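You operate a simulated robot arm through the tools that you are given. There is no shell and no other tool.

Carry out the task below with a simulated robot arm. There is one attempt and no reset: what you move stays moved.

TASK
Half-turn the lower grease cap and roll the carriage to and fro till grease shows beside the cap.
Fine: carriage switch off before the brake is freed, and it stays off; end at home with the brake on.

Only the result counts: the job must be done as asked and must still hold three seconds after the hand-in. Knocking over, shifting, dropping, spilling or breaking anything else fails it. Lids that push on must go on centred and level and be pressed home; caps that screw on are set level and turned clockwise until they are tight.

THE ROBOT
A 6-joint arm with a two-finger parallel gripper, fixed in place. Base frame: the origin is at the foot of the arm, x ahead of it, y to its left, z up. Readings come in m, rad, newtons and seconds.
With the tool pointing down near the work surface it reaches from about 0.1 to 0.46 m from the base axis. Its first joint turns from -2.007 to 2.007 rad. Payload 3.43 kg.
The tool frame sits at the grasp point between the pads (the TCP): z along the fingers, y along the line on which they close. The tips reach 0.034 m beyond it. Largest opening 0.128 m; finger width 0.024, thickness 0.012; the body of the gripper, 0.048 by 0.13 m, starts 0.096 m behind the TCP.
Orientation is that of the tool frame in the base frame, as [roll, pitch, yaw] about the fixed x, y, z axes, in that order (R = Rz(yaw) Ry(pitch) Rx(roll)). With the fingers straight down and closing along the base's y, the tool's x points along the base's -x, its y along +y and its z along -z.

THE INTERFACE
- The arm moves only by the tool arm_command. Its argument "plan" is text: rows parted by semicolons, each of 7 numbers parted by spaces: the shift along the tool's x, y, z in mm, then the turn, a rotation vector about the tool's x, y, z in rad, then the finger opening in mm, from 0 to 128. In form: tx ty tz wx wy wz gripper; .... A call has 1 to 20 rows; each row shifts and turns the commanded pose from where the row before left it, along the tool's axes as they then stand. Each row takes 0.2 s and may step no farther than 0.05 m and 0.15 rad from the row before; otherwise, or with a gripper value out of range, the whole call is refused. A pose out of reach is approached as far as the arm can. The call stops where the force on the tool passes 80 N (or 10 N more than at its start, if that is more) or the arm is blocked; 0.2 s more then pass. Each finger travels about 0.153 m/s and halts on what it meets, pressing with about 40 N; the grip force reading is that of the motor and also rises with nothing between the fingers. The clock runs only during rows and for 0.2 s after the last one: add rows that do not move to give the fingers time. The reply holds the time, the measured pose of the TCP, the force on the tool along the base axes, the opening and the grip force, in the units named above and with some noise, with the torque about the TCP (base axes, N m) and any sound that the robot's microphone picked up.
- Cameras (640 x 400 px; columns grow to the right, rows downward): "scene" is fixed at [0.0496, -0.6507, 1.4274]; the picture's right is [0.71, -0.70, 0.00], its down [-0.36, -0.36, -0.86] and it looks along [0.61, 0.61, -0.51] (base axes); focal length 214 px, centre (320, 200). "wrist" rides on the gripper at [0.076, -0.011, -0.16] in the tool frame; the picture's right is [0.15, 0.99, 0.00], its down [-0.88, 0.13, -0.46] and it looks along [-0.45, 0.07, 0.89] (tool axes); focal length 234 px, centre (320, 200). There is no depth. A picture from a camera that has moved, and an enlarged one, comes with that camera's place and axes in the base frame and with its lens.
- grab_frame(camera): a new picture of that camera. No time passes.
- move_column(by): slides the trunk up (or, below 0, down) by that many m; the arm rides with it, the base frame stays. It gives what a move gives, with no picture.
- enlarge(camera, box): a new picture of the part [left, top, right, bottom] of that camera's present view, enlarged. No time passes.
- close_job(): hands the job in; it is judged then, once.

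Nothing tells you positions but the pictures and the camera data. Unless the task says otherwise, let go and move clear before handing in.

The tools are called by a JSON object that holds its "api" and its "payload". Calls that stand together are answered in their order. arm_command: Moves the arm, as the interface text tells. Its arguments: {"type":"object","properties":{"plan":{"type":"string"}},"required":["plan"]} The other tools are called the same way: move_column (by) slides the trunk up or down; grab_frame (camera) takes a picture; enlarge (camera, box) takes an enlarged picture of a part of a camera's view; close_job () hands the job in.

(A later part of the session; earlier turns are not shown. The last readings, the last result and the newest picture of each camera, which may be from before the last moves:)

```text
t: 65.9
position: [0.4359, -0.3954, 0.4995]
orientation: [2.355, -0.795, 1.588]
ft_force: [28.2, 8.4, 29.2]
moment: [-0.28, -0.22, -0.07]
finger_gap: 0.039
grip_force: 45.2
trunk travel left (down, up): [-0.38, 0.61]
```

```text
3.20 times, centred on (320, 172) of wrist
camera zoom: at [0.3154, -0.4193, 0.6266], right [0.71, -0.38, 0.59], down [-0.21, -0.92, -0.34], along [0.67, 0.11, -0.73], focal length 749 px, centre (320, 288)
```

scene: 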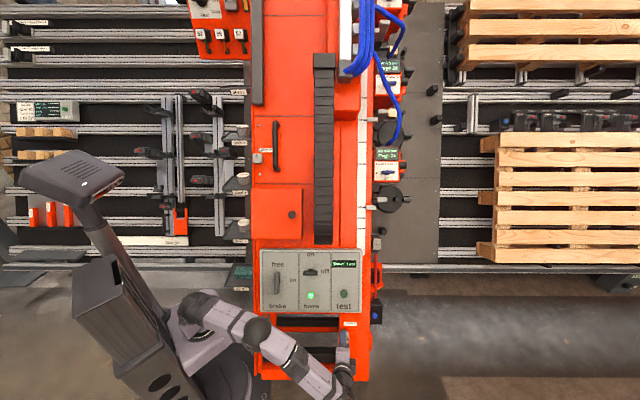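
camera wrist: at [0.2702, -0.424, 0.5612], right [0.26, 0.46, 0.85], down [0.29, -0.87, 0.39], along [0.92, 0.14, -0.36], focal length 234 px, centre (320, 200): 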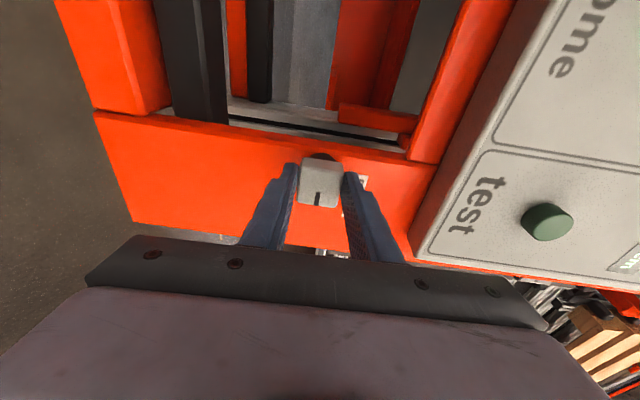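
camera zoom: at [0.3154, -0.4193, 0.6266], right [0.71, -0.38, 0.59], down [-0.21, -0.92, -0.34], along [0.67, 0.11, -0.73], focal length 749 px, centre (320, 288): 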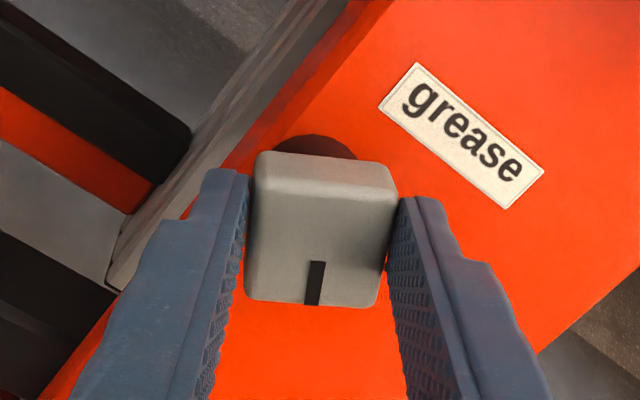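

Nearly there; the last half-radian.

{"api": "arm_command", "payload": {"plan": "1.3 0.8 0 0 0 0 20; 0 0 0 0 0 0.135 20; 0 0 0 0 0 0.135 20; 0 0 0 0 0 0.135 20; 0 0 0 0 0 0.13 20; 0 0 0 0 0 0 20"}}

{"api": "grab_frame", "payload": {"camera": "wrist"}}

{"api": "enlarge", "payload": {"camera": "scene", "box": [300, 260, 420, 360]}}

```text
t: 67.3
position: [0.4348, -0.3954, 0.4986]
orientation: [3.029, -1.045, 0.772]
ft_force: [18.1, 2.8, 20.3]
moment: [-0.28, -0.32, 0.16]
finger_gap: 0.0395
grip_force: 45.2
trunk travel left (down, up): [-0.38, 0.61]
```

```text
taken
camera wrist: at [0.3432, -0.443, 0.6421], right [0.67, -0.72, 0.18], down [-0.55, -0.65, -0.53], along [0.5, 0.25, -0.83], focal length 234 px, centre (320, 200)
```

wrist: 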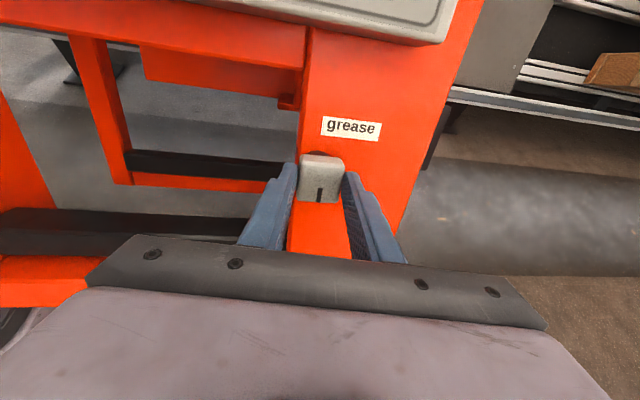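

```text
4.00 times, centred on (360, 310) of scene
camera zoom: at [0.0496, -0.6507, 1.4274], right [0.71, -0.7, 0.0], down [-0.36, -0.36, -0.86], along [0.61, 0.61, -0.51], focal length 858 px, centre (160, -240)
```

zoom: 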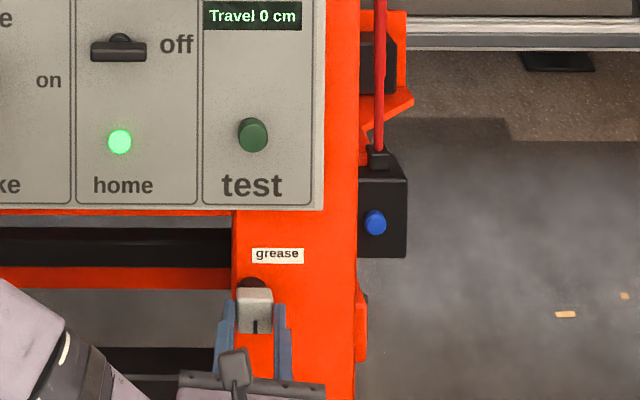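

The mark now points down: a half-turn. I'll open, back away, and inspect the cap.

{"api": "arm_command", "payload": {"plan": "0 0 0 0 0 0 70; 0 0 0 0 0 0 70; 0 0 -20 0 0 0 70; 0 0 -25 0 0 0 70; 0 0 -20 0 0 0 70; 0 0 0 0 0 0 70"}}

{"api": "enlarge", "payload": {"camera": "wrist", "box": [240, 80, 400, 180]}}

{"api": "enlarge", "payload": {"camera": "scene", "box": [320, 310, 384, 350]}}

{"api": "enlarge", "payload": {"camera": "scene", "box": [240, 230, 400, 330]}}

```text
t: 68.7
position: [0.3883, -0.4307, 0.5275]
orientation: [3.035, -1.04, 0.769]
ft_force: [0.2, -0.4, -0.3]
moment: [-0.02, 0.0, 0.03]
finger_gap: 0.07
grip_force: 0.0
trunk travel left (down, up): [-0.38, 0.61]
```

```text
4.00 times, centred on (320, 130) of wrist
camera zoom: at [0.2987, -0.4779, 0.6732], right [0.67, -0.72, 0.18], down [-0.55, -0.65, -0.52], along [0.49, 0.25, -0.83], focal length 937 px, centre (320, 480)
```

zoom: 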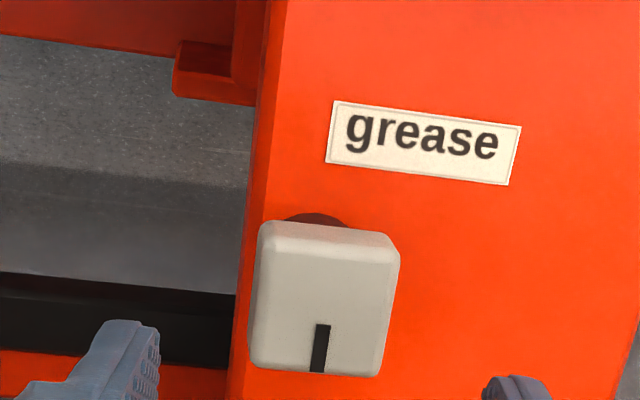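

```text
10.00 times, centred on (352, 330) of scene
camera zoom: at [0.0496, -0.6507, 1.4274], right [0.71, -0.7, 0.0], down [-0.36, -0.36, -0.86], along [0.61, 0.61, -0.51], focal length 2145 px, centre (0, -1100)
```

zoom: 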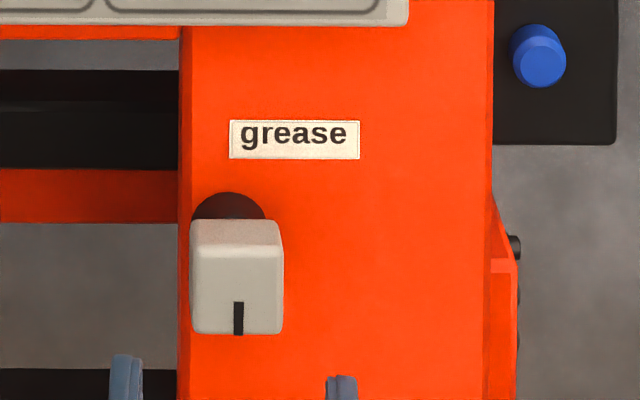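

```text
4.00 times, centred on (320, 280) of scene
camera zoom: at [0.0496, -0.6507, 1.4274], right [0.71, -0.7, 0.0], down [-0.36, -0.36, -0.86], along [0.61, 0.61, -0.51], focal length 858 px, centre (320, -120)
```

zoom: 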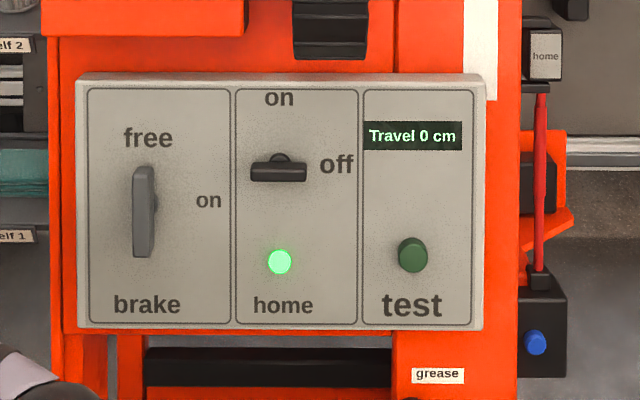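

The cap is done: its mark is at the bottom, carriage still at 0 cm. Next I'll use the long black handle to roll the carriage, so I raise the trunk with the tool clear of the face.

{"api": "move_column", "payload": {"by": 0.3}}

{"api": "move_column", "payload": {"by": 0.27}}

{"api": "arm_command", "payload": {"plan": "0 0 0 0.06 0 0 70; 0 0 0 0.06 0 0 70; 0 0 0 0 0 -0.1428 70; 0 0 0 0 0 -0.1428 70; 0 0 0 0 0 -0.1428 70; 0 0 0 0 0 -0.1428 70; 0 0 0 0 0 -0.1428 70; 0 0 0 0 0 -0.1428 70; 0 0 0 0 0 -0.1428 70; 0 0 0 0 0 -0.1428 70; 0 0 0 0 0 -0.1428 70; 0 0 0 0 0 -0.1428 70; 0 0 0 0 0 -0.1428 70; 0 0 0 0 0 0 70"}}

```text
t: 71.7
position: [0.3887, -0.4301, 0.8277]
orientation: [3.035, -1.04, 0.771]
ft_force: [0.7, -0.3, 0.5]
moment: [-0.04, 0.01, -0.03]
finger_gap: 0.0702
grip_force: 0.1
trunk travel left (down, up): [-0.68, 0.31]
```

```text
t: 74.4
position: [0.3891, -0.43, 1.0976]
orientation: [3.036, -1.04, 0.77]
ft_force: [0.8, 0.2, 0.4]
moment: [0.0, 0.02, -0.02]
finger_gap: 0.0701
grip_force: 0.0
trunk travel left (down, up): [-0.95, 0.04]
```

```text
t: 77.4
position: [0.386, -0.4212, 1.0979]
orientation: [2.103, -0.004, 2.354]
ft_force: [-0.2, -0.3, -0.3]
moment: [-0.01, -0.04, 0.0]
finger_gap: 0.0702
grip_force: 0.1
out of reach, approached as far as the arm can: row 2
trunk travel left (down, up): [-0.95, 0.04]
```

Now finish unwinding to neutral and travel up-left to in front of the handle, keeping far from the face.

{"api": "arm_command", "payload": {"plan": "0 0 0 0 0 -0.1428 70; 0 0 0 0 0 -0.1428 70; 0 0 0 0 0 -0.1428 70; 0 0 0 0 0 -0.1428 70; 0 0 0 0 0 -0.1428 70; 0 0 0 0 0 -0.1428 70; 0 0 0 0 0 -0.1428 70; 0 0 0 0 0 -0.1428 70; 0 0 0 0 0 -0.1428 70; 0 0 0 0 0 -0.1428 70; 0 0 0 0 0 -0.1428 70; -28 32 3 0 0 0 70; -28 32 3 0 0 0 70; -28 32 3 0 0 0 70; -28 32 3 0 0 0 70; -28 32 3 0 0 0 70; -28 32 3 0 0 0 70; -28 32 3 0 0 0 70; -28 32 3 0 0 0 70; 0 0 0 0 0 0 70"}}

{"api": "grab_frame", "payload": {"camera": "wrist"}}

{"api": "grab_frame", "payload": {"camera": "scene"}}

```text
t: 81.6
position: [0.302, -0.1461, 1.2806]
orientation: [3.124, 1.039, -2.374]
ft_force: [0.5, 0.2, -0.7]
moment: [0.0, 0.03, 0.05]
finger_gap: 0.0701
grip_force: 0.0
trunk travel left (down, up): [-0.95, 0.04]
```

```text
taken
camera wrist: at [0.184, -0.2785, 1.295], right [-0.75, 0.65, -0.12], down [-0.05, 0.12, 0.99], along [0.66, 0.75, -0.06], focal length 234 px, centre (320, 200)
```

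wrist: 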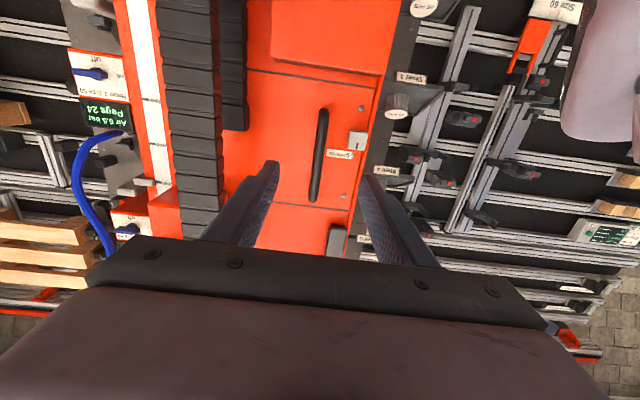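

```text
taken
```

scene: 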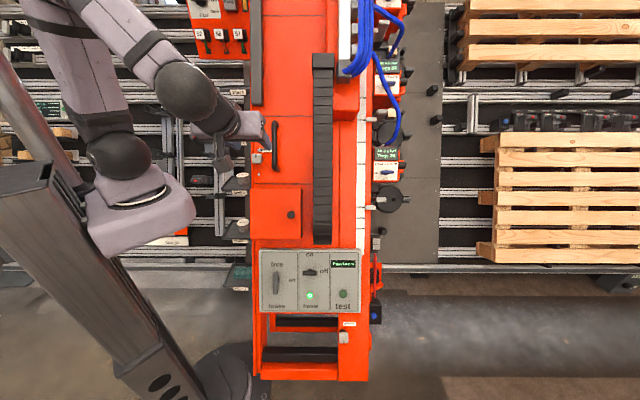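

The handle is directly ahead, spanning d ≈ -0.12 to -0.31 at r ≈ -0.183. I'll approach to about 100 mm from it and refine.

{"api": "arm_command", "payload": {"plan": "-8 2 38 0 0 0.01 70; -8 2 38 0 0 0 70; -5 1 38 0 0 0 70; 0 0 38 0 0 0 70; 0 0 0 0 0 0 70"}}

{"api": "grab_frame", "payload": {"camera": "wrist"}}

{"api": "enlarge", "payload": {"camera": "scene", "box": [220, 110, 332, 180]}}

```text
t: 82.8
position: [0.3965, -0.0416, 1.2197]
orientation: [3.111, 1.038, -2.391]
ft_force: [-0.4, -0.6, -0.3]
moment: [-0.01, -0.01, 0.0]
finger_gap: 0.0701
grip_force: 0.0
trunk travel left (down, up): [-0.95, 0.04]
```

```text
taken
camera wrist: at [0.278, -0.174, 1.2361], right [-0.75, 0.65, -0.11], down [-0.04, 0.12, 0.99], along [0.66, 0.75, -0.06], focal length 234 px, centre (320, 200)
```

wrist: 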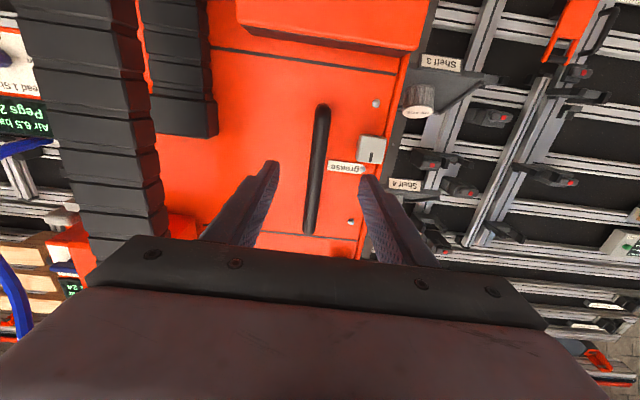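

```text
5.71 times, centred on (276, 145) of scene
camera zoom: at [0.0496, -0.6507, 1.4274], right [0.71, -0.7, 0.0], down [-0.36, -0.36, -0.86], along [0.61, 0.61, -0.51], focal length 1226 px, centre (571, 514)
```

zoom: 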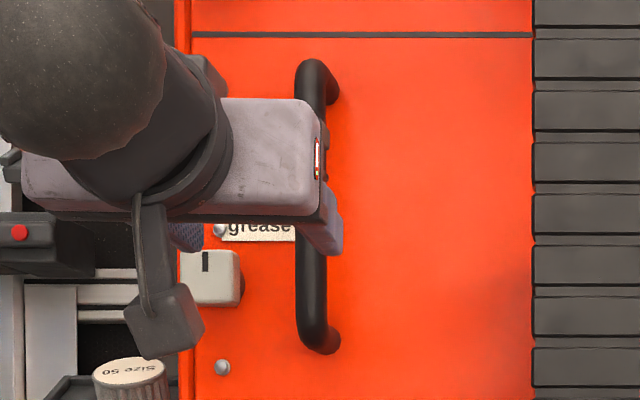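

Let me zoom on the handle to estimate its standoff and centring.

{"api": "enlarge", "payload": {"camera": "wrist", "box": [240, 90, 416, 250]}}

```text
2.50 times, centred on (328, 170) of wrist
camera zoom: at [0.278, -0.174, 1.2361], right [-0.75, 0.65, -0.11], down [-0.04, 0.12, 0.99], along [0.66, 0.75, -0.06], focal length 585 px, centre (300, 275)
```

zoom: 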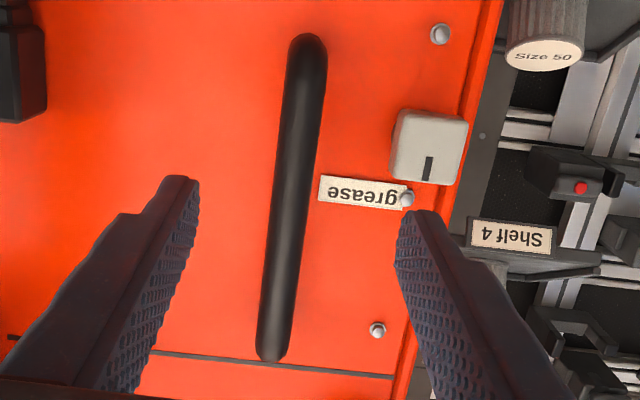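

The handle bar is about 170 mm ahead, centred. I'll advance most of the way and check.

{"api": "arm_command", "payload": {"plan": "0 0 42 0 0 -0.0175 70; 0 0 42 0 0 0 70; 0 0 42 0 0 0 70; 0 0 0 0 0 0 70"}}

{"api": "grab_frame", "payload": {"camera": "wrist"}}

```text
t: 83.8
position: [0.473, 0.0347, 1.1557]
orientation: [-3.141, 1.038, -2.358]
ft_force: [0.4, 0.7, -0.1]
moment: [0.01, 0.0, -0.04]
finger_gap: 0.0701
grip_force: 0.1
trunk travel left (down, up): [-0.95, 0.04]
```

```text
taken
camera wrist: at [0.3562, -0.0977, 1.1726], right [-0.75, 0.65, -0.13], down [-0.05, 0.13, 0.99], along [0.66, 0.75, -0.06], focal length 234 px, centre (320, 200)
```

wrist: 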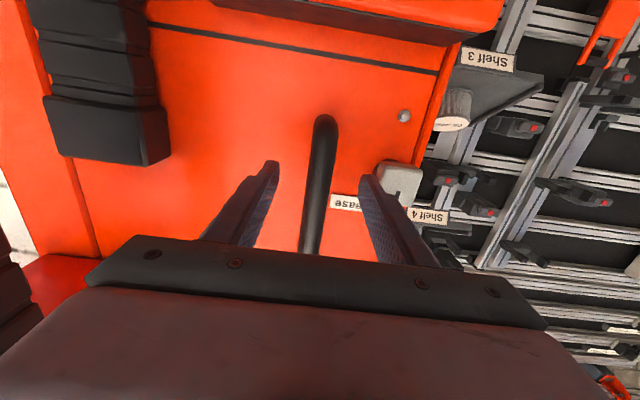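

The left finger would pass near the upper grease cap, so I'll shift 45 mm up the handle and narrow the opening before going in.

{"api": "arm_command", "payload": {"plan": "-25 0 0 0 0 0 50; -22 0 0 0 0 0 50; 0 0 20 0 0 0 50; 0 0 22 0 0 0 50; 0 0 0 0 0 0 50"}}

{"api": "grab_frame", "payload": {"camera": "wrist"}}

```text
t: 85.0
position: [0.5171, 0.0774, 1.1783]
orientation: [3.141, 1.039, -2.359]
ft_force: [-0.5, -0.5, -0.4]
moment: [-0.03, 0.02, 0.0]
finger_gap: 0.0498
grip_force: 0.1
trunk travel left (down, up): [-0.95, 0.04]
```

```text
taken
camera wrist: at [0.4001, -0.0551, 1.1933], right [-0.75, 0.65, -0.13], down [-0.05, 0.13, 0.99], along [0.66, 0.75, -0.06], focal length 234 px, centre (320, 200)
```

wrist: 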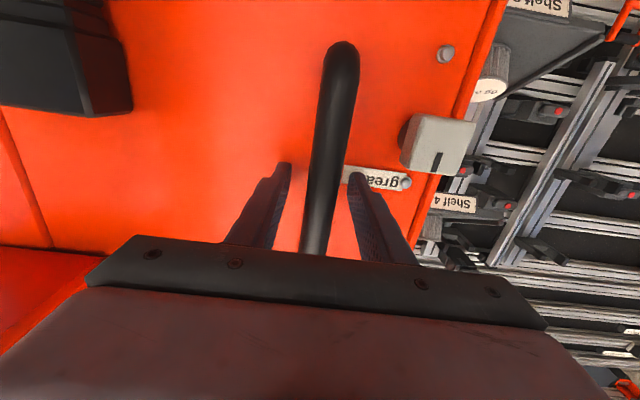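

The bar is between the fingers, clear of the cap. Closing on the handle.

{"api": "arm_command", "payload": {"plan": "0 0 0 0 0 0 5; 0 0 0 0 0 0 5; 0 0 0 0 0 0 5; 0 0 0 0 0 0 5"}}

{"api": "enlarge", "payload": {"camera": "wrist", "box": [220, 30, 460, 270]}}

```text
t: 86.0
position: [0.5176, 0.0777, 1.1787]
orientation: [3.14, 1.039, -2.357]
ft_force: [0.3, 2.3, -0.9]
moment: [0.37, -0.38, 0.04]
finger_gap: 0.0216
grip_force: 45.0
trunk travel left (down, up): [-0.95, 0.04]
```

```text
1.67 times, centred on (340, 150) of wrist
camera zoom: at [0.3999, -0.0549, 1.1934], right [-0.75, 0.65, -0.12], down [-0.05, 0.13, 0.99], along [0.66, 0.75, -0.06], focal length 390 px, centre (287, 283)
```

zoom: 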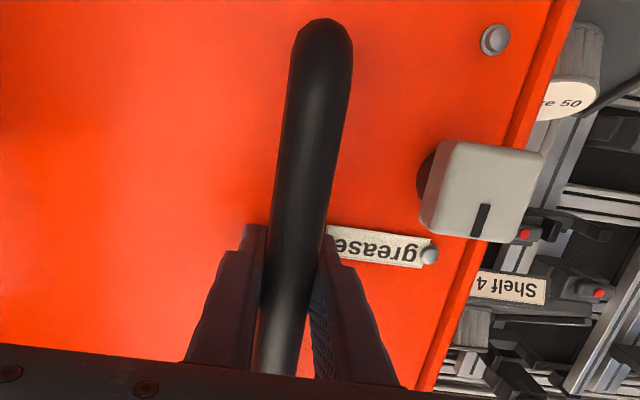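

Handle gripped. I'll roll the carriage gently to the right by about 80 mm, ramping up and down.

{"api": "arm_command", "payload": {"plan": "0 -5 0 0 0 0 5; 0 -10 0 0 0 0 5; 0 -15 0 0 0 0 5; 0 -15 0 0 0 0 5; 0 -15 0 0 0 0 5; 0 -10 0 0 0 0 5; 0 -5 0 0 0 0 5; 0 0 0 0 0 0 5"}}

{"api": "grab_frame", "payload": {"camera": "scene"}}

{"api": "enlarge", "payload": {"camera": "scene", "box": [240, 230, 420, 350]}}

```text
t: 87.8
position: [0.5857, 0.0082, 1.1784]
orientation: [-3.126, 1.04, -2.37]
ft_force: [45.5, -32.8, 7.6]
moment: [-0.79, 0.57, 0.8]
finger_gap: 0.0219
grip_force: 45.3
trunk travel left (down, up): [-0.95, 0.04]
```

```text
taken
```

scene: 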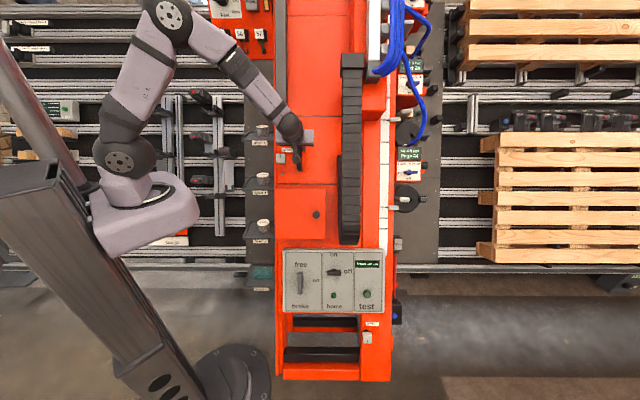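

```text
3.33 times, centred on (330, 290) of scene
camera zoom: at [0.0496, -0.6507, 1.4274], right [0.71, -0.7, 0.0], down [-0.36, -0.36, -0.86], along [0.61, 0.61, -0.51], focal length 715 px, centre (287, -100)
```

zoom: 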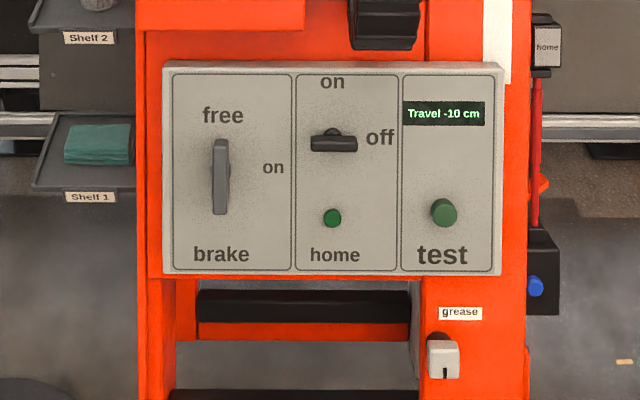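

The carriage rolls right easily: "Travel -10 cm", home lamp off. It coasts, so I'll hold still a moment and watch the forces.

{"api": "arm_command", "payload": {"plan": "0 0 0 0 0 0 5; 0 0 0 0 0 0 5; 0 0 0 0 0 0 5"}}

{"api": "enlarge", "payload": {"camera": "scene", "box": [320, 240, 420, 350]}}

```text
t: 88.6
position: [0.5613, 0.0316, 1.1773]
orientation: [3.129, 1.044, -2.351]
ft_force: [-15.9, 13.8, 12.2]
moment: [1.01, -0.64, -0.45]
finger_gap: 0.0218
grip_force: 45.0
trunk travel left (down, up): [-0.95, 0.04]
```

```text
3.64 times, centred on (370, 295) of scene
camera zoom: at [0.0496, -0.6507, 1.4274], right [0.71, -0.7, 0.0], down [-0.36, -0.36, -0.86], along [0.61, 0.61, -0.51], focal length 780 px, centre (138, -146)
```

zoom: 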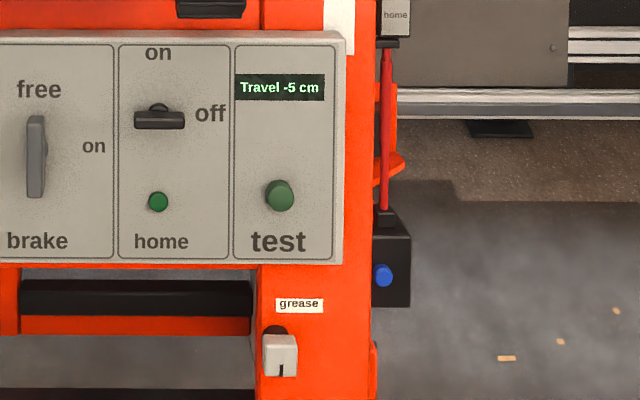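

It sways against the arm's springiness, so I'll use slower moves. Continue right slowly by about 60 mm.

{"api": "arm_command", "payload": {"plan": "0 0 0 0 0 0 5; 0 0 0 0 0 0 5; 0 0 0 0 0 0 5; 0 0 0 0 0 0 5; 0 0 0 0 0 0 5; 0 -3 0 0 0 0 5; 0 -5 0 0 0 0 5; 0 -6 0 0 0 0 5; 0 -7 0 0 0 0 5; 0 -7 0 0 0 0 5; 0 -7 0 0 0 0 5; 0 -7 0 0 0 0 5; 0 -6 0 0 0 0 5; 0 -5 0 0 0 0 5; 0 -3 0 0 0 0 5; 0 -2 0 0 0 0 5; 0 0 0 0 0 0 5; 0 0 0 0 0 0 5"}}

{"api": "enlarge", "payload": {"camera": "scene", "box": [320, 240, 440, 350]}}

```text
t: 92.4
position: [0.6134, -0.0179, 1.1781]
orientation: [-3.14, 1.041, -2.356]
ft_force: [8.5, -9.7, 16.4]
moment: [-0.95, 0.97, 0.03]
finger_gap: 0.0218
grip_force: 44.5
trunk travel left (down, up): [-0.95, 0.04]
```

```text
3.64 times, centred on (380, 295) of scene
camera zoom: at [0.0496, -0.6507, 1.4274], right [0.71, -0.7, 0.0], down [-0.36, -0.36, -0.86], along [0.61, 0.61, -0.51], focal length 780 px, centre (102, -146)
```

zoom: 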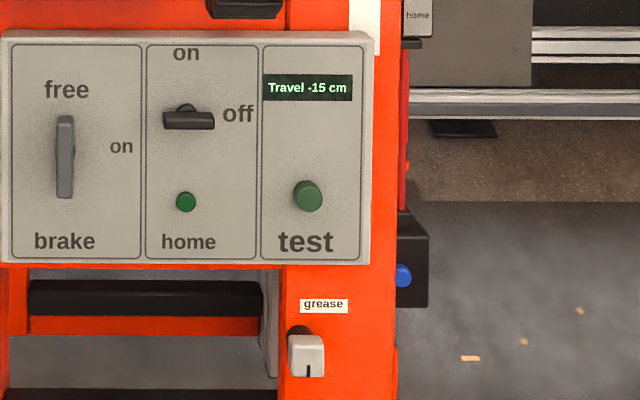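

Now -15 cm. I'll check the cap for grease, then roll back to home.

{"api": "enlarge", "payload": {"camera": "scene", "box": [350, 310, 430, 360]}}

{"api": "arm_command", "payload": {"plan": "0 0 0 0 0 0 5; 0 3 0 0 0 0 5; 0 5 0 0 0 0 5; 0 7 0 0 0 0 5; 0 9 0 0 0 0 5; 0 9 0 0 0 0 5; 0 9 0 0 0 0 5; 0 9 0 0 0 0 5; 0 9 0 0 0 0 5; 0 9 0 0 0 0 5; 0 9 0 0 0 0 5; 0 9 0 0 0 0 5; 0 9 0 0 0 0 5; 0 9 0 0 0 0 5; 0 7 0 0 0 0 5; 0 6 0 0 0 0 5; 0 4 0 0 0 0 5; 0 2 0 0 0 0 5; 0 0 0 0 0 0 5; 0 0 0 0 0 0 5"}}

{"api": "enlarge", "payload": {"camera": "scene", "box": [240, 230, 400, 350]}}

{"api": "enlarge", "payload": {"camera": "scene", "box": [320, 310, 400, 360]}}

```text
8.00 times, centred on (390, 335) of scene
camera zoom: at [0.0496, -0.6507, 1.4274], right [0.71, -0.7, 0.0], down [-0.36, -0.36, -0.86], along [0.61, 0.61, -0.51], focal length 1716 px, centre (-240, -880)
```

zoom: 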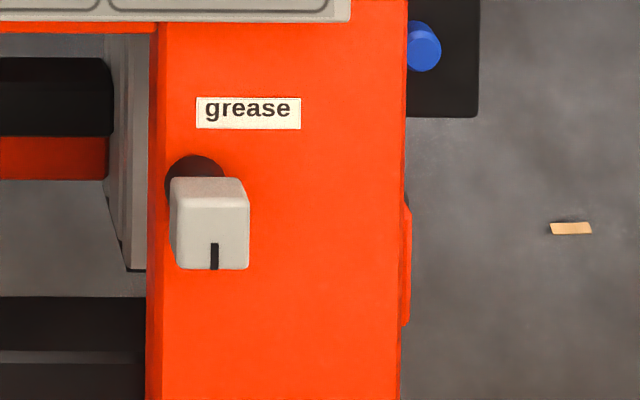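

```text
t: 96.6
position: [0.5186, 0.0748, 1.1781]
orientation: [3.141, 1.04, -2.348]
ft_force: [-11.7, 12.3, 15.2]
moment: [0.23, 0.36, 0.01]
finger_gap: 0.0216
grip_force: 44.9
trunk travel left (down, up): [-0.95, 0.04]
```

```text
3.33 times, centred on (320, 290) of scene
camera zoom: at [0.0496, -0.6507, 1.4274], right [0.71, -0.7, 0.0], down [-0.36, -0.36, -0.86], along [0.61, 0.61, -0.51], focal length 715 px, centre (320, -100)
```

zoom: 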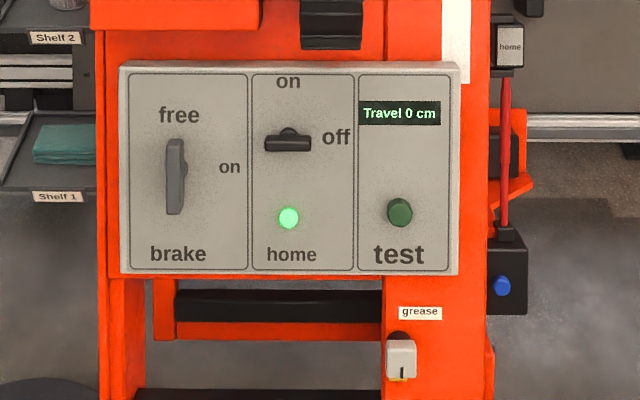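

```text
8.00 times, centred on (360, 335) of scene
camera zoom: at [0.0496, -0.6507, 1.4274], right [0.71, -0.7, 0.0], down [-0.36, -0.36, -0.86], along [0.61, 0.61, -0.51], focal length 1716 px, centre (0, -880)
```

zoom: 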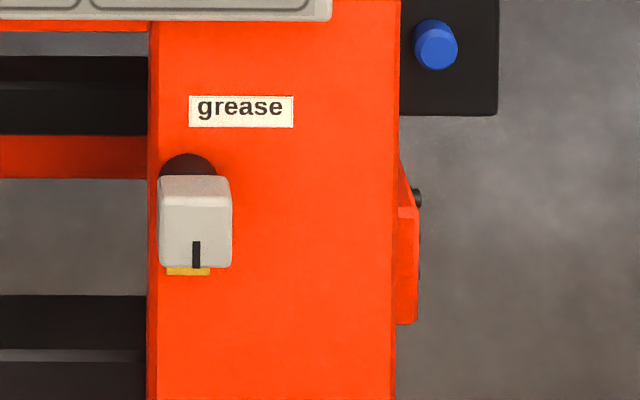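

Grease (a yellow bead) now shows below the cap, and the carriage is back at 0 cm with the home lamp lit. I'll let it settle and compare with the original home position.

{"api": "arm_command", "payload": {"plan": "0 0 0 0 0 0 5; 0 0 0 0 0 0 5; 0 0 0 0 0 0 5; 0 0 0 0 0 0 5; 0 0 0 0 0 0 5; 0 0 0 0 0 0 5; 0 0 0 0 0 0 5; 0 0 0 0 0 0 5; 0 0 0 0 0 0 5; 0 0 0 0 0 0 5"}}

{"api": "enlarge", "payload": {"camera": "scene", "box": [240, 230, 400, 330]}}

{"api": "enlarge", "payload": {"camera": "scene", "box": [320, 310, 384, 350]}}

```text
t: 98.8
position: [0.5211, 0.0725, 1.1776]
orientation: [-3.141, 1.041, -2.351]
ft_force: [-4.8, 6.7, 16.1]
moment: [-0.02, 0.19, -0.15]
finger_gap: 0.0215
grip_force: 45.2
trunk travel left (down, up): [-0.95, 0.04]
```

```text
4.00 times, centred on (320, 280) of scene
camera zoom: at [0.0496, -0.6507, 1.4274], right [0.71, -0.7, 0.0], down [-0.36, -0.36, -0.86], along [0.61, 0.61, -0.51], focal length 858 px, centre (320, -120)
```

zoom: 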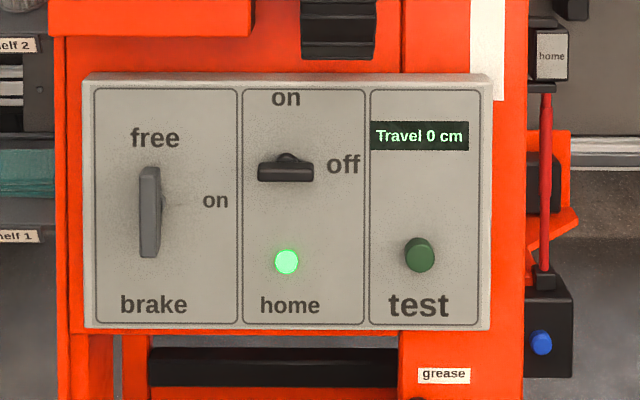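

```text
10.00 times, centred on (352, 330) of scene
camera zoom: at [0.0496, -0.6507, 1.4274], right [0.71, -0.7, 0.0], down [-0.36, -0.36, -0.86], along [0.61, 0.61, -0.51], focal length 2145 px, centre (0, -1100)
```

zoom: 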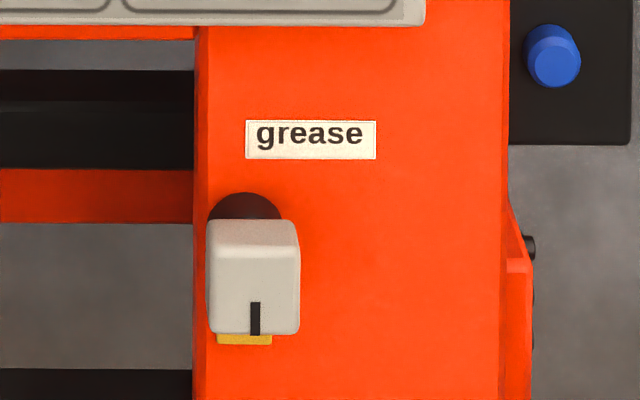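

It sits about 7 mm right of the original home mark. I'll ease it left 7 mm and let it settle.

{"api": "arm_command", "payload": {"plan": "0 0.5 0 0 0 0 5; 0 1 0 0 0 0 5; 0 1 0 0 0 0 5; 0 1 0 0 0 0 5; 0 1 0 0 0 0 5; 0 1 0 0 0 0 5; 0 1 0 0 0 0 5; 0 0.5 0 0 0 0 5; 0 0 0 0 0 0 5; 0 0 0 0 0 0 5; 0 0 0 0 0 0 5; 0 0 0 0 0 0 5; 0 0 0 0 0 0 5; 0 0 0 0 0 0 5; 0 0 0 0 0 0 5; 0 0 0 0 0 0 5; 0 0 0 0 0 0 5"}}

{"api": "enlarge", "payload": {"camera": "scene", "box": [240, 230, 400, 330]}}

```text
t: 102.4
position: [0.5195, 0.0729, 1.1772]
orientation: [3.14, 1.043, -2.358]
ft_force: [8.8, -9.9, 16.3]
moment: [-0.19, 0.13, 0.18]
finger_gap: 0.0215
grip_force: 45.5
trunk travel left (down, up): [-0.95, 0.04]
```

```text
4.00 times, centred on (320, 280) of scene
camera zoom: at [0.0496, -0.6507, 1.4274], right [0.71, -0.7, 0.0], down [-0.36, -0.36, -0.86], along [0.61, 0.61, -0.51], focal length 858 px, centre (320, -120)
```

zoom: 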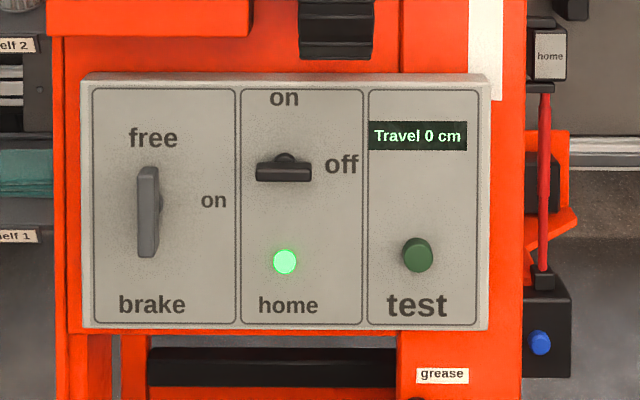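

Still about 5 mm right (static friction). Nudge a bit further left.

{"api": "arm_command", "payload": {"plan": "0 1 0 0 0 0 5; 0 1 0 0 0 0 5; 0 1 0 0 0 0 5; 0 1 0 0 0 0 5; 0 1 0 0 0 0 5; 0 0 0 0 0 0 5; 0 0 0 0 0 0 5; 0 0 0 0 0 0 5; 0 0 0 0 0 0 5; 0 0 0 0 0 0 5; 0 0 0 0 0 0 5"}}

{"api": "enlarge", "payload": {"camera": "scene", "box": [240, 230, 400, 330]}}

```text
t: 104.8
position: [0.5137, 0.0776, 1.1769]
orientation: [3.14, 1.04, -2.356]
ft_force: [5.1, -4.1, 17.0]
moment: [0.61, -0.41, 0.19]
finger_gap: 0.0219
grip_force: 44.8
trunk travel left (down, up): [-0.95, 0.04]
```

```text
4.00 times, centred on (320, 280) of scene
camera zoom: at [0.0496, -0.6507, 1.4274], right [0.71, -0.7, 0.0], down [-0.36, -0.36, -0.86], along [0.61, 0.61, -0.51], focal length 858 px, centre (320, -120)
```

zoom: 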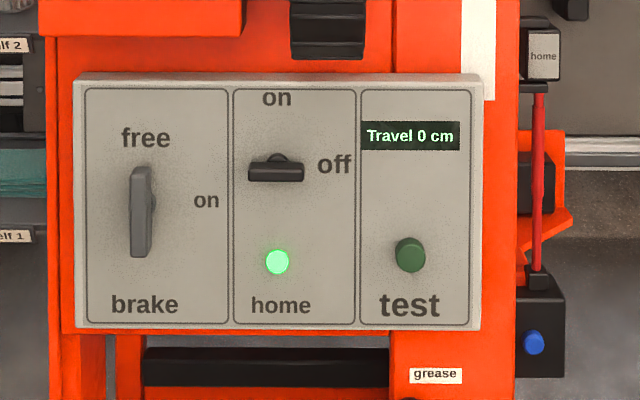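

Now within about 2 mm of the original home. I'll open the fingers and back straight out from the handle.

{"api": "arm_command", "payload": {"plan": "0 0 0 0 0 0 50; 0 0 0 0 0 0 50; 0 0 0 0 0 0 50; 0 0 -15 0 0 0 50; 0 0 -30 0 0 0 50; 0 0 -40 0 0 0 50; 0 0 -40 0 0 0 50; 0 0 -40 0 0 0 50; 0 0 -40 0 0 0 50; 0 0 0 0 0 0 50"}}

{"api": "enlarge", "payload": {"camera": "scene", "box": [240, 230, 400, 330]}}

{"api": "enlarge", "payload": {"camera": "scene", "box": [320, 310, 384, 350]}}

```text
t: 107.0
position: [0.3909, -0.0468, 1.2789]
orientation: [3.139, 1.035, -2.358]
ft_force: [-0.1, 0.1, 0.0]
moment: [0.02, 0.01, 0.02]
finger_gap: 0.0503
grip_force: 0.0
trunk travel left (down, up): [-0.95, 0.04]
```

```text
4.00 times, centred on (320, 280) of scene
camera zoom: at [0.0496, -0.6507, 1.4274], right [0.71, -0.7, 0.0], down [-0.36, -0.36, -0.86], along [0.61, 0.61, -0.51], focal length 858 px, centre (320, -120)
```

zoom: 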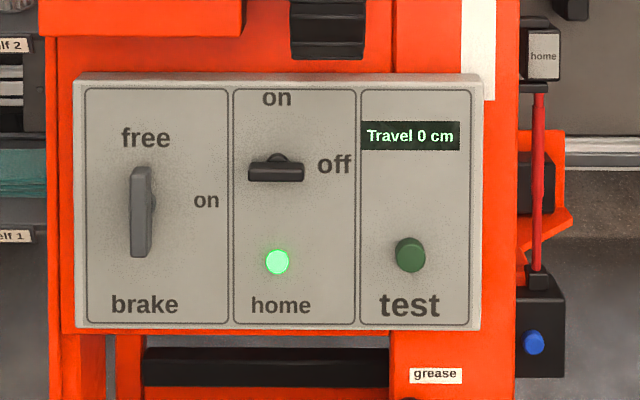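

```text
10.00 times, centred on (352, 330) of scene
camera zoom: at [0.0496, -0.6507, 1.4274], right [0.71, -0.7, 0.0], down [-0.36, -0.36, -0.86], along [0.61, 0.61, -0.51], focal length 2145 px, centre (0, -1100)
```

zoom: 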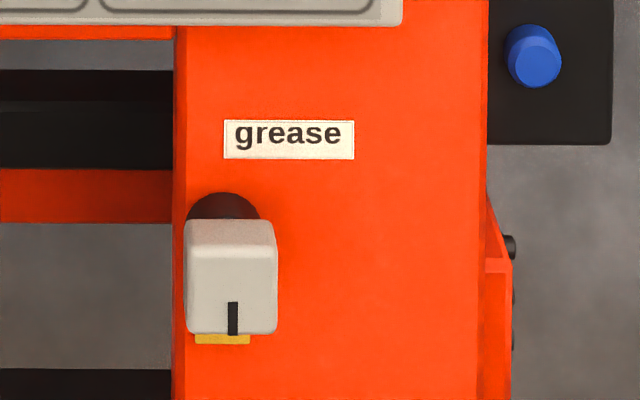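

All good: home lamp on, grease showing. Now to the brake: I'll retreat from the face and lower the trunk in stages.

{"api": "arm_command", "payload": {"plan": "0 0 -35 0 0 0 60; 0 0 -35 0 0 0 60; 0 0 -35 0 0 0 60; 0 0 -30 0 0 0 60; 0 0 0 0 0 0 60"}}

{"api": "move_column", "payload": {"by": -0.3}}

{"api": "arm_command", "payload": {"plan": "0 0 -35 0 0 0 60; 0 0 -35 0 0 0 60; 0 0 -35 0 0 0 60; 0 0 0 0 0 0 60"}}

```text
t: 108.2
position: [0.3102, -0.1274, 1.3486]
orientation: [3.139, 1.038, -2.36]
ft_force: [-0.2, -0.2, -0.4]
moment: [0.01, 0.0, 0.01]
finger_gap: 0.0599
grip_force: 0.0
trunk travel left (down, up): [-0.95, 0.04]
```

```text
t: 111.2
position: [0.3091, -0.1278, 1.0481]
orientation: [3.138, 1.039, -2.359]
ft_force: [-0.5, 0.6, 0.3]
moment: [0.0, -0.01, 0.0]
finger_gap: 0.06
grip_force: 0.1
trunk travel left (down, up): [-0.65, 0.34]
```

```text
t: 112.2
position: [0.2448, -0.1927, 1.1]
orientation: [3.138, 1.038, -2.357]
ft_force: [0.0, -0.5, -0.1]
moment: [-0.02, -0.03, 0.01]
finger_gap: 0.0602
grip_force: 0.1
trunk travel left (down, up): [-0.65, 0.34]
```

Clear. Lower another 0.3 m to brake height.

{"api": "move_column", "payload": {"by": -0.3}}

{"api": "arm_command", "payload": {"plan": "0 0 0 0 0 0.1428 60; 0 0 0 0 0 0.1428 60; 0 0 0 0 0 0.1428 60; 0 0 0 0 0 0.1428 60; 0 0 0 0 0 0.1428 60; 0 0 0 0 0 0.1428 60; 0 0 0 0 0 0.1428 60; 0 0 0 0 0 0.1428 60; 0 0 0 0 0 0.1428 60; 0 0 0 0 0 0.1428 60; 0 0 0 0 0 0.1428 60; 0 0 0 0 0 0 60"}}

{"api": "arm_command", "payload": {"plan": "0 0 0 0 0 0.1428 60; 0 0 0 0 0 0.1428 60; 0 0 0 0 0 0.1428 60; 0 0 0 0 0 0.1428 60; 0 0 0 0 0 0.1428 60; 0 0 0 0 0 0.1428 60; 0 0 0 0 0 0.1428 60; 0 0 0 0 0 0.1428 60; 0 0 0 0 0 0.1428 60; 0 0 0 0 0 0.1428 60; 0 0 0 0 0 0.1428 60; 0 0 0 0 0 0 60"}}

{"api": "grab_frame", "payload": {"camera": "wrist"}}

{"api": "enlarge", "payload": {"camera": "scene", "box": [240, 230, 400, 330]}}

```text
t: 115.2
position: [0.2437, -0.1916, 0.7999]
orientation: [3.141, 1.038, -2.358]
ft_force: [0.7, -0.6, 0.3]
moment: [0.03, -0.01, 0.06]
finger_gap: 0.0598
grip_force: 0.1
trunk travel left (down, up): [-0.35, 0.64]
```

```text
t: 117.8
position: [0.2454, -0.1925, 0.7988]
orientation: [2.104, -0.004, 2.357]
ft_force: [-0.6, -0.2, 0.4]
moment: [0.0, 0.02, 0.0]
finger_gap: 0.0597
grip_force: 0.0
trunk travel left (down, up): [-0.35, 0.64]
```

```text
t: 120.4
position: [0.2448, -0.1916, 0.7996]
orientation: [-3.139, -1.039, 0.783]
ft_force: [1.0, -0.3, -0.6]
moment: [0.01, -0.01, -0.02]
finger_gap: 0.0599
grip_force: 0.0
trunk travel left (down, up): [-0.35, 0.64]
```

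```text
taken
camera wrist: at [0.1661, -0.2539, 0.946], right [0.75, -0.65, 0.12], down [-0.5, -0.69, -0.53], along [0.43, 0.33, -0.84], focal length 234 px, centre (320, 200)
```

wrist: 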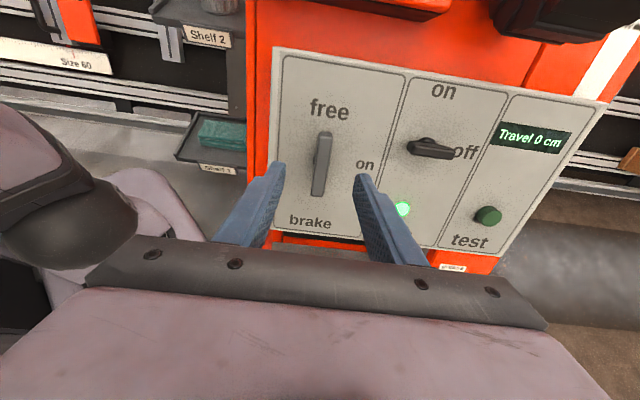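

```text
4.00 times, centred on (320, 280) of scene
camera zoom: at [0.0496, -0.6507, 1.4274], right [0.71, -0.7, 0.0], down [-0.36, -0.36, -0.86], along [0.61, 0.61, -0.51], focal length 858 px, centre (320, -120)
```

zoom: 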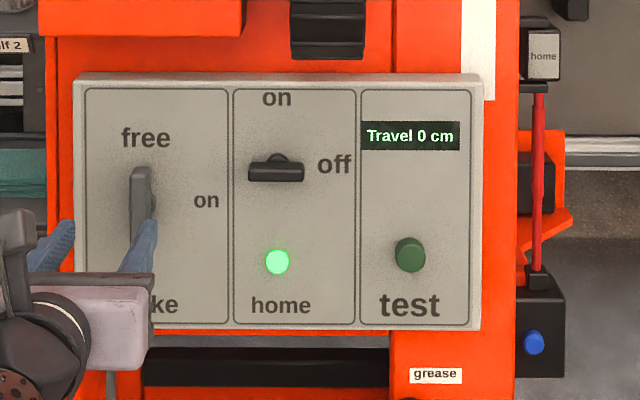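

Facing the brake bar (vertical, "free") with the carriage still at home. I'll align and approach using the same grip spot as before.

{"api": "arm_command", "payload": {"plan": "-7 2 30 0 0 0 60; -7 2 30 0 0 0 60; -6 2 25 0 0 0 60; 0 0 0 0 0 0 60"}}

{"api": "enlarge", "payload": {"camera": "wrist", "box": [240, 100, 400, 200]}}

```text
t: 121.4
position: [0.2926, -0.1491, 0.7385]
orientation: [3.141, -1.039, 0.786]
ft_force: [-0.1, 0.7, -0.2]
moment: [0.0, 0.01, 0.0]
finger_gap: 0.0601
grip_force: 0.1
trunk travel left (down, up): [-0.35, 0.64]
```

```text
4.00 times, centred on (320, 150) of wrist
camera zoom: at [0.2143, -0.2123, 0.885], right [0.75, -0.65, 0.13], down [-0.5, -0.69, -0.53], along [0.43, 0.33, -0.84], focal length 937 px, centre (320, 400)
```

zoom: 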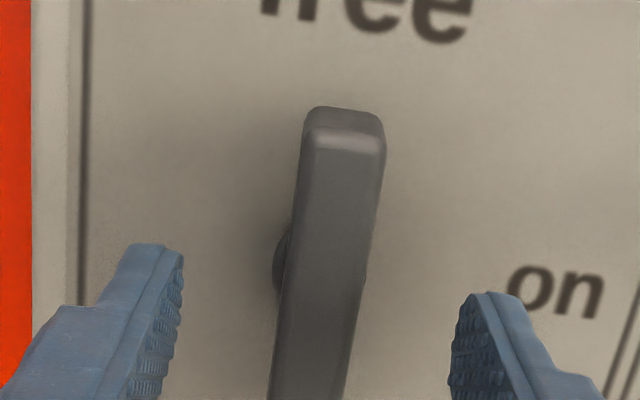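

Centred within 2 mm. Advance 25 mm and close.

{"api": "arm_command", "payload": {"plan": "0 1.5 13 0 0 0 60; 0 0 12 0 0 0 60; 0 0 0 0 0 0 30; 0 0 0 0 0 0 5; 0 0 0 0 0 0 5; 0 0 0 0 0 0 5"}}

{"api": "enlarge", "payload": {"camera": "wrist", "box": [240, 110, 400, 210]}}

{"api": "enlarge", "payload": {"camera": "scene", "box": [240, 230, 400, 330]}}

```text
t: 122.8
position: [0.3087, -0.1358, 0.727]
orientation: [-3.137, -1.036, 0.785]
ft_force: [-11.7, 10.5, -3.9]
moment: [0.16, -0.01, 0.12]
finger_gap: 0.0179
grip_force: 44.8
trunk travel left (down, up): [-0.35, 0.64]
```

```text
4.00 times, centred on (320, 160) of wrist
camera zoom: at [0.2295, -0.1984, 0.8728], right [0.75, -0.64, 0.12], down [-0.5, -0.69, -0.53], along [0.43, 0.34, -0.84], focal length 937 px, centre (320, 360)
```

zoom: 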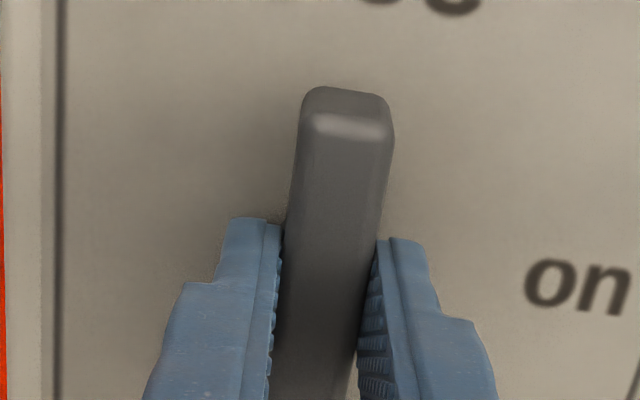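

```text
4.00 times, centred on (320, 280) of scene
camera zoom: at [0.0496, -0.6507, 1.4274], right [0.71, -0.7, 0.0], down [-0.36, -0.36, -0.86], along [0.61, 0.61, -0.51], focal length 858 px, centre (320, -120)
```

zoom: 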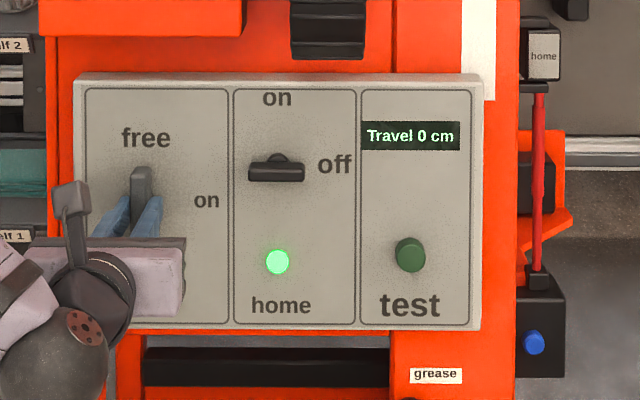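

Gripped. I'll relieve the side load, then turn counter-clockwise back to "on".

{"api": "arm_command", "payload": {"plan": "0 -1.2 0 0 0 0 5; 0 0 0 0 0 -0.13 5; 0 0 0 0 0 -0.13 5; 0 0 0 0 0 -0.13 5; 0 0 0 0 0 -0.13 5; 0 0 0 0 0 -0.13 5; 0 0 0 0 0 -0.13 5; 0 0 0 0 0 0 5"}}

{"api": "enlarge", "payload": {"camera": "scene", "box": [240, 230, 400, 330]}}

```text
t: 124.6
position: [0.3077, -0.1358, 0.727]
orientation: [2.273, -0.659, 1.882]
ft_force: [-11.9, 7.5, -16.9]
moment: [-0.59, -0.18, -1.17]
finger_gap: 0.0185
grip_force: 44.9
trunk travel left (down, up): [-0.35, 0.64]
```

```text
4.00 times, centred on (320, 280) of scene
camera zoom: at [0.0496, -0.6507, 1.4274], right [0.71, -0.7, 0.0], down [-0.36, -0.36, -0.86], along [0.61, 0.61, -0.51], focal length 858 px, centre (320, -120)
```

zoom: 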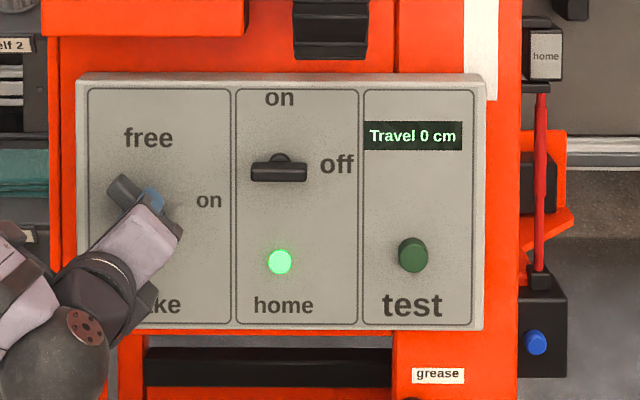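

Half way, carriage still at home. Continue to horizontal.

{"api": "arm_command", "payload": {"plan": "0 0 0 0 0 -0.13 5; 0 0 0 0 0 -0.13 5; 0 0 0 0 0 -0.13 5; 0 0 0 0 0 -0.13 5; 0 0 0 0 0 -0.13 5; 0 0 0 0 0 -0.13 5; 0 0 0 0 0 -0.02 5; 0 0 0 0 0 0 5"}}

{"api": "enlarge", "payload": {"camera": "scene", "box": [240, 230, 400, 330]}}

{"api": "grab_frame", "payload": {"camera": "wrist"}}

```text
t: 126.4
position: [0.3078, -0.1362, 0.724]
orientation: [2.112, 0.003, 2.366]
ft_force: [-17.1, 2.4, -28.5]
moment: [0.62, 0.27, -1.08]
finger_gap: 0.0188
grip_force: 45.0
trunk travel left (down, up): [-0.35, 0.64]
```

```text
4.00 times, centred on (320, 280) of scene
camera zoom: at [0.0496, -0.6507, 1.4274], right [0.71, -0.7, 0.0], down [-0.36, -0.36, -0.86], along [0.61, 0.61, -0.51], focal length 858 px, centre (320, -120)
```

zoom: 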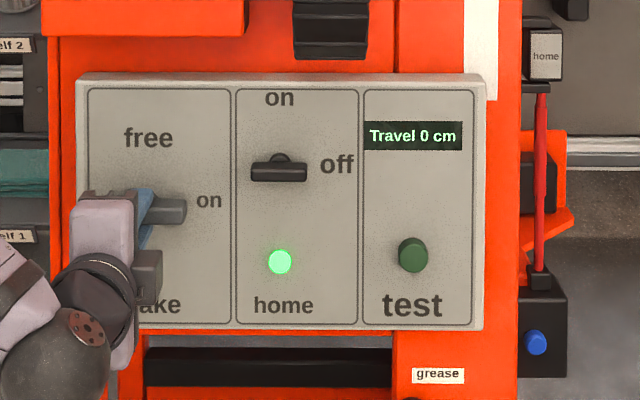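

```text
taken
camera wrist: at [0.1521, -0.1858, 0.797], right [0.25, 0.47, 0.85], down [0.4, -0.85, 0.35], along [0.88, 0.25, -0.4], focal length 234 px, centre (320, 200)
```

wrist: 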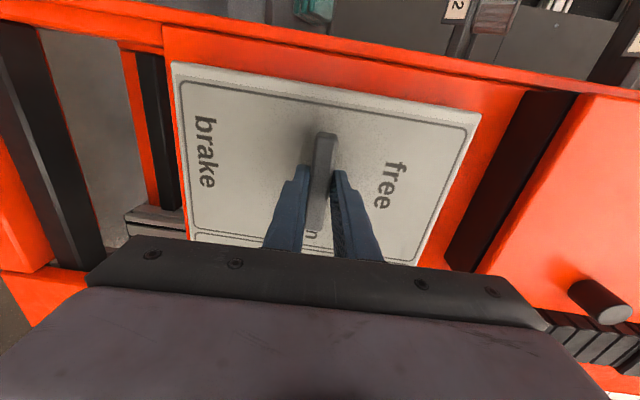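

The brake bar is back horizontal against its stop at "on". I'll release, back off and verify everything.

{"api": "arm_command", "payload": {"plan": "0 0 0 0 0 0 50; 0 0 0 0 0 0 50; 0 0 0 0 0 0 50; 0 0 -25 0 0 0 50; 0 0 -25 0 0 0 50; 0 0 -25 0 0 0 50; 0 0 0 0 0 0 50"}}

{"api": "move_column", "payload": {"by": 0.3}}

{"api": "enlarge", "payload": {"camera": "scene", "box": [240, 230, 400, 330]}}

{"api": "enlarge", "payload": {"camera": "scene", "box": [320, 310, 384, 350]}}

{"api": "grab_frame", "payload": {"camera": "scene"}}

```text
t: 128.0
position: [0.2649, -0.182, 0.7647]
orientation: [2.104, 0.007, 2.36]
ft_force: [-0.6, 0.1, -0.6]
moment: [0.01, -0.03, -0.02]
finger_gap: 0.0498
grip_force: 0.1
trunk travel left (down, up): [-0.35, 0.64]
```

```text
t: 131.0
position: [0.2642, -0.1818, 1.0646]
orientation: [2.103, 0.007, 2.363]
ft_force: [0.3, -0.2, 0.3]
moment: [0.02, -0.01, 0.0]
finger_gap: 0.0499
grip_force: 0.1
trunk travel left (down, up): [-0.65, 0.34]
```

```text
4.00 times, centred on (320, 280) of scene
camera zoom: at [0.0496, -0.6507, 1.4274], right [0.71, -0.7, 0.0], down [-0.36, -0.36, -0.86], along [0.61, 0.61, -0.51], focal length 858 px, centre (320, -120)
```

zoom: 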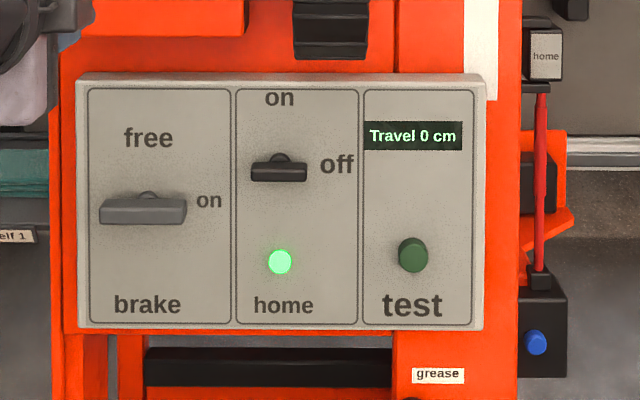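

```text
10.00 times, centred on (352, 330) of scene
camera zoom: at [0.0496, -0.6507, 1.4274], right [0.71, -0.7, 0.0], down [-0.36, -0.36, -0.86], along [0.61, 0.61, -0.51], focal length 2145 px, centre (0, -1100)
```

zoom: 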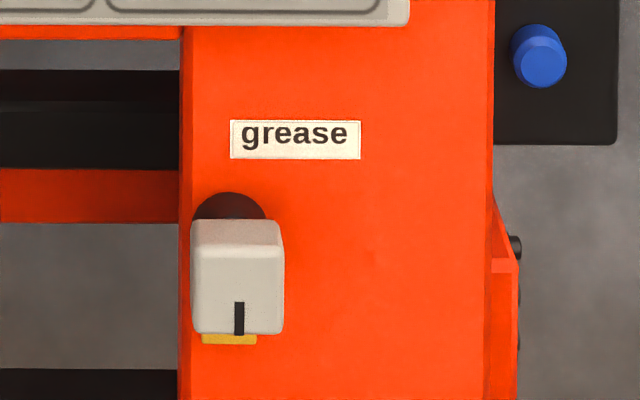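

```text
taken
```

scene: 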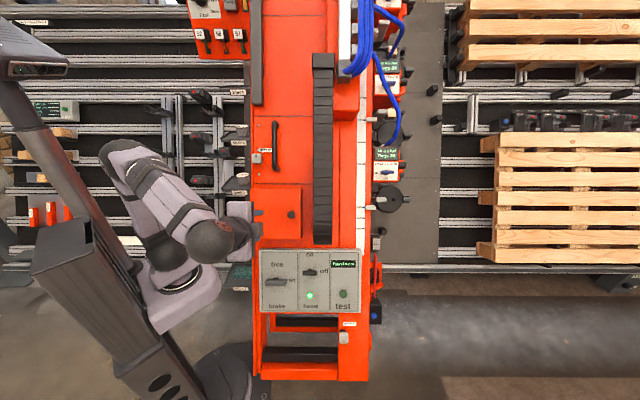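

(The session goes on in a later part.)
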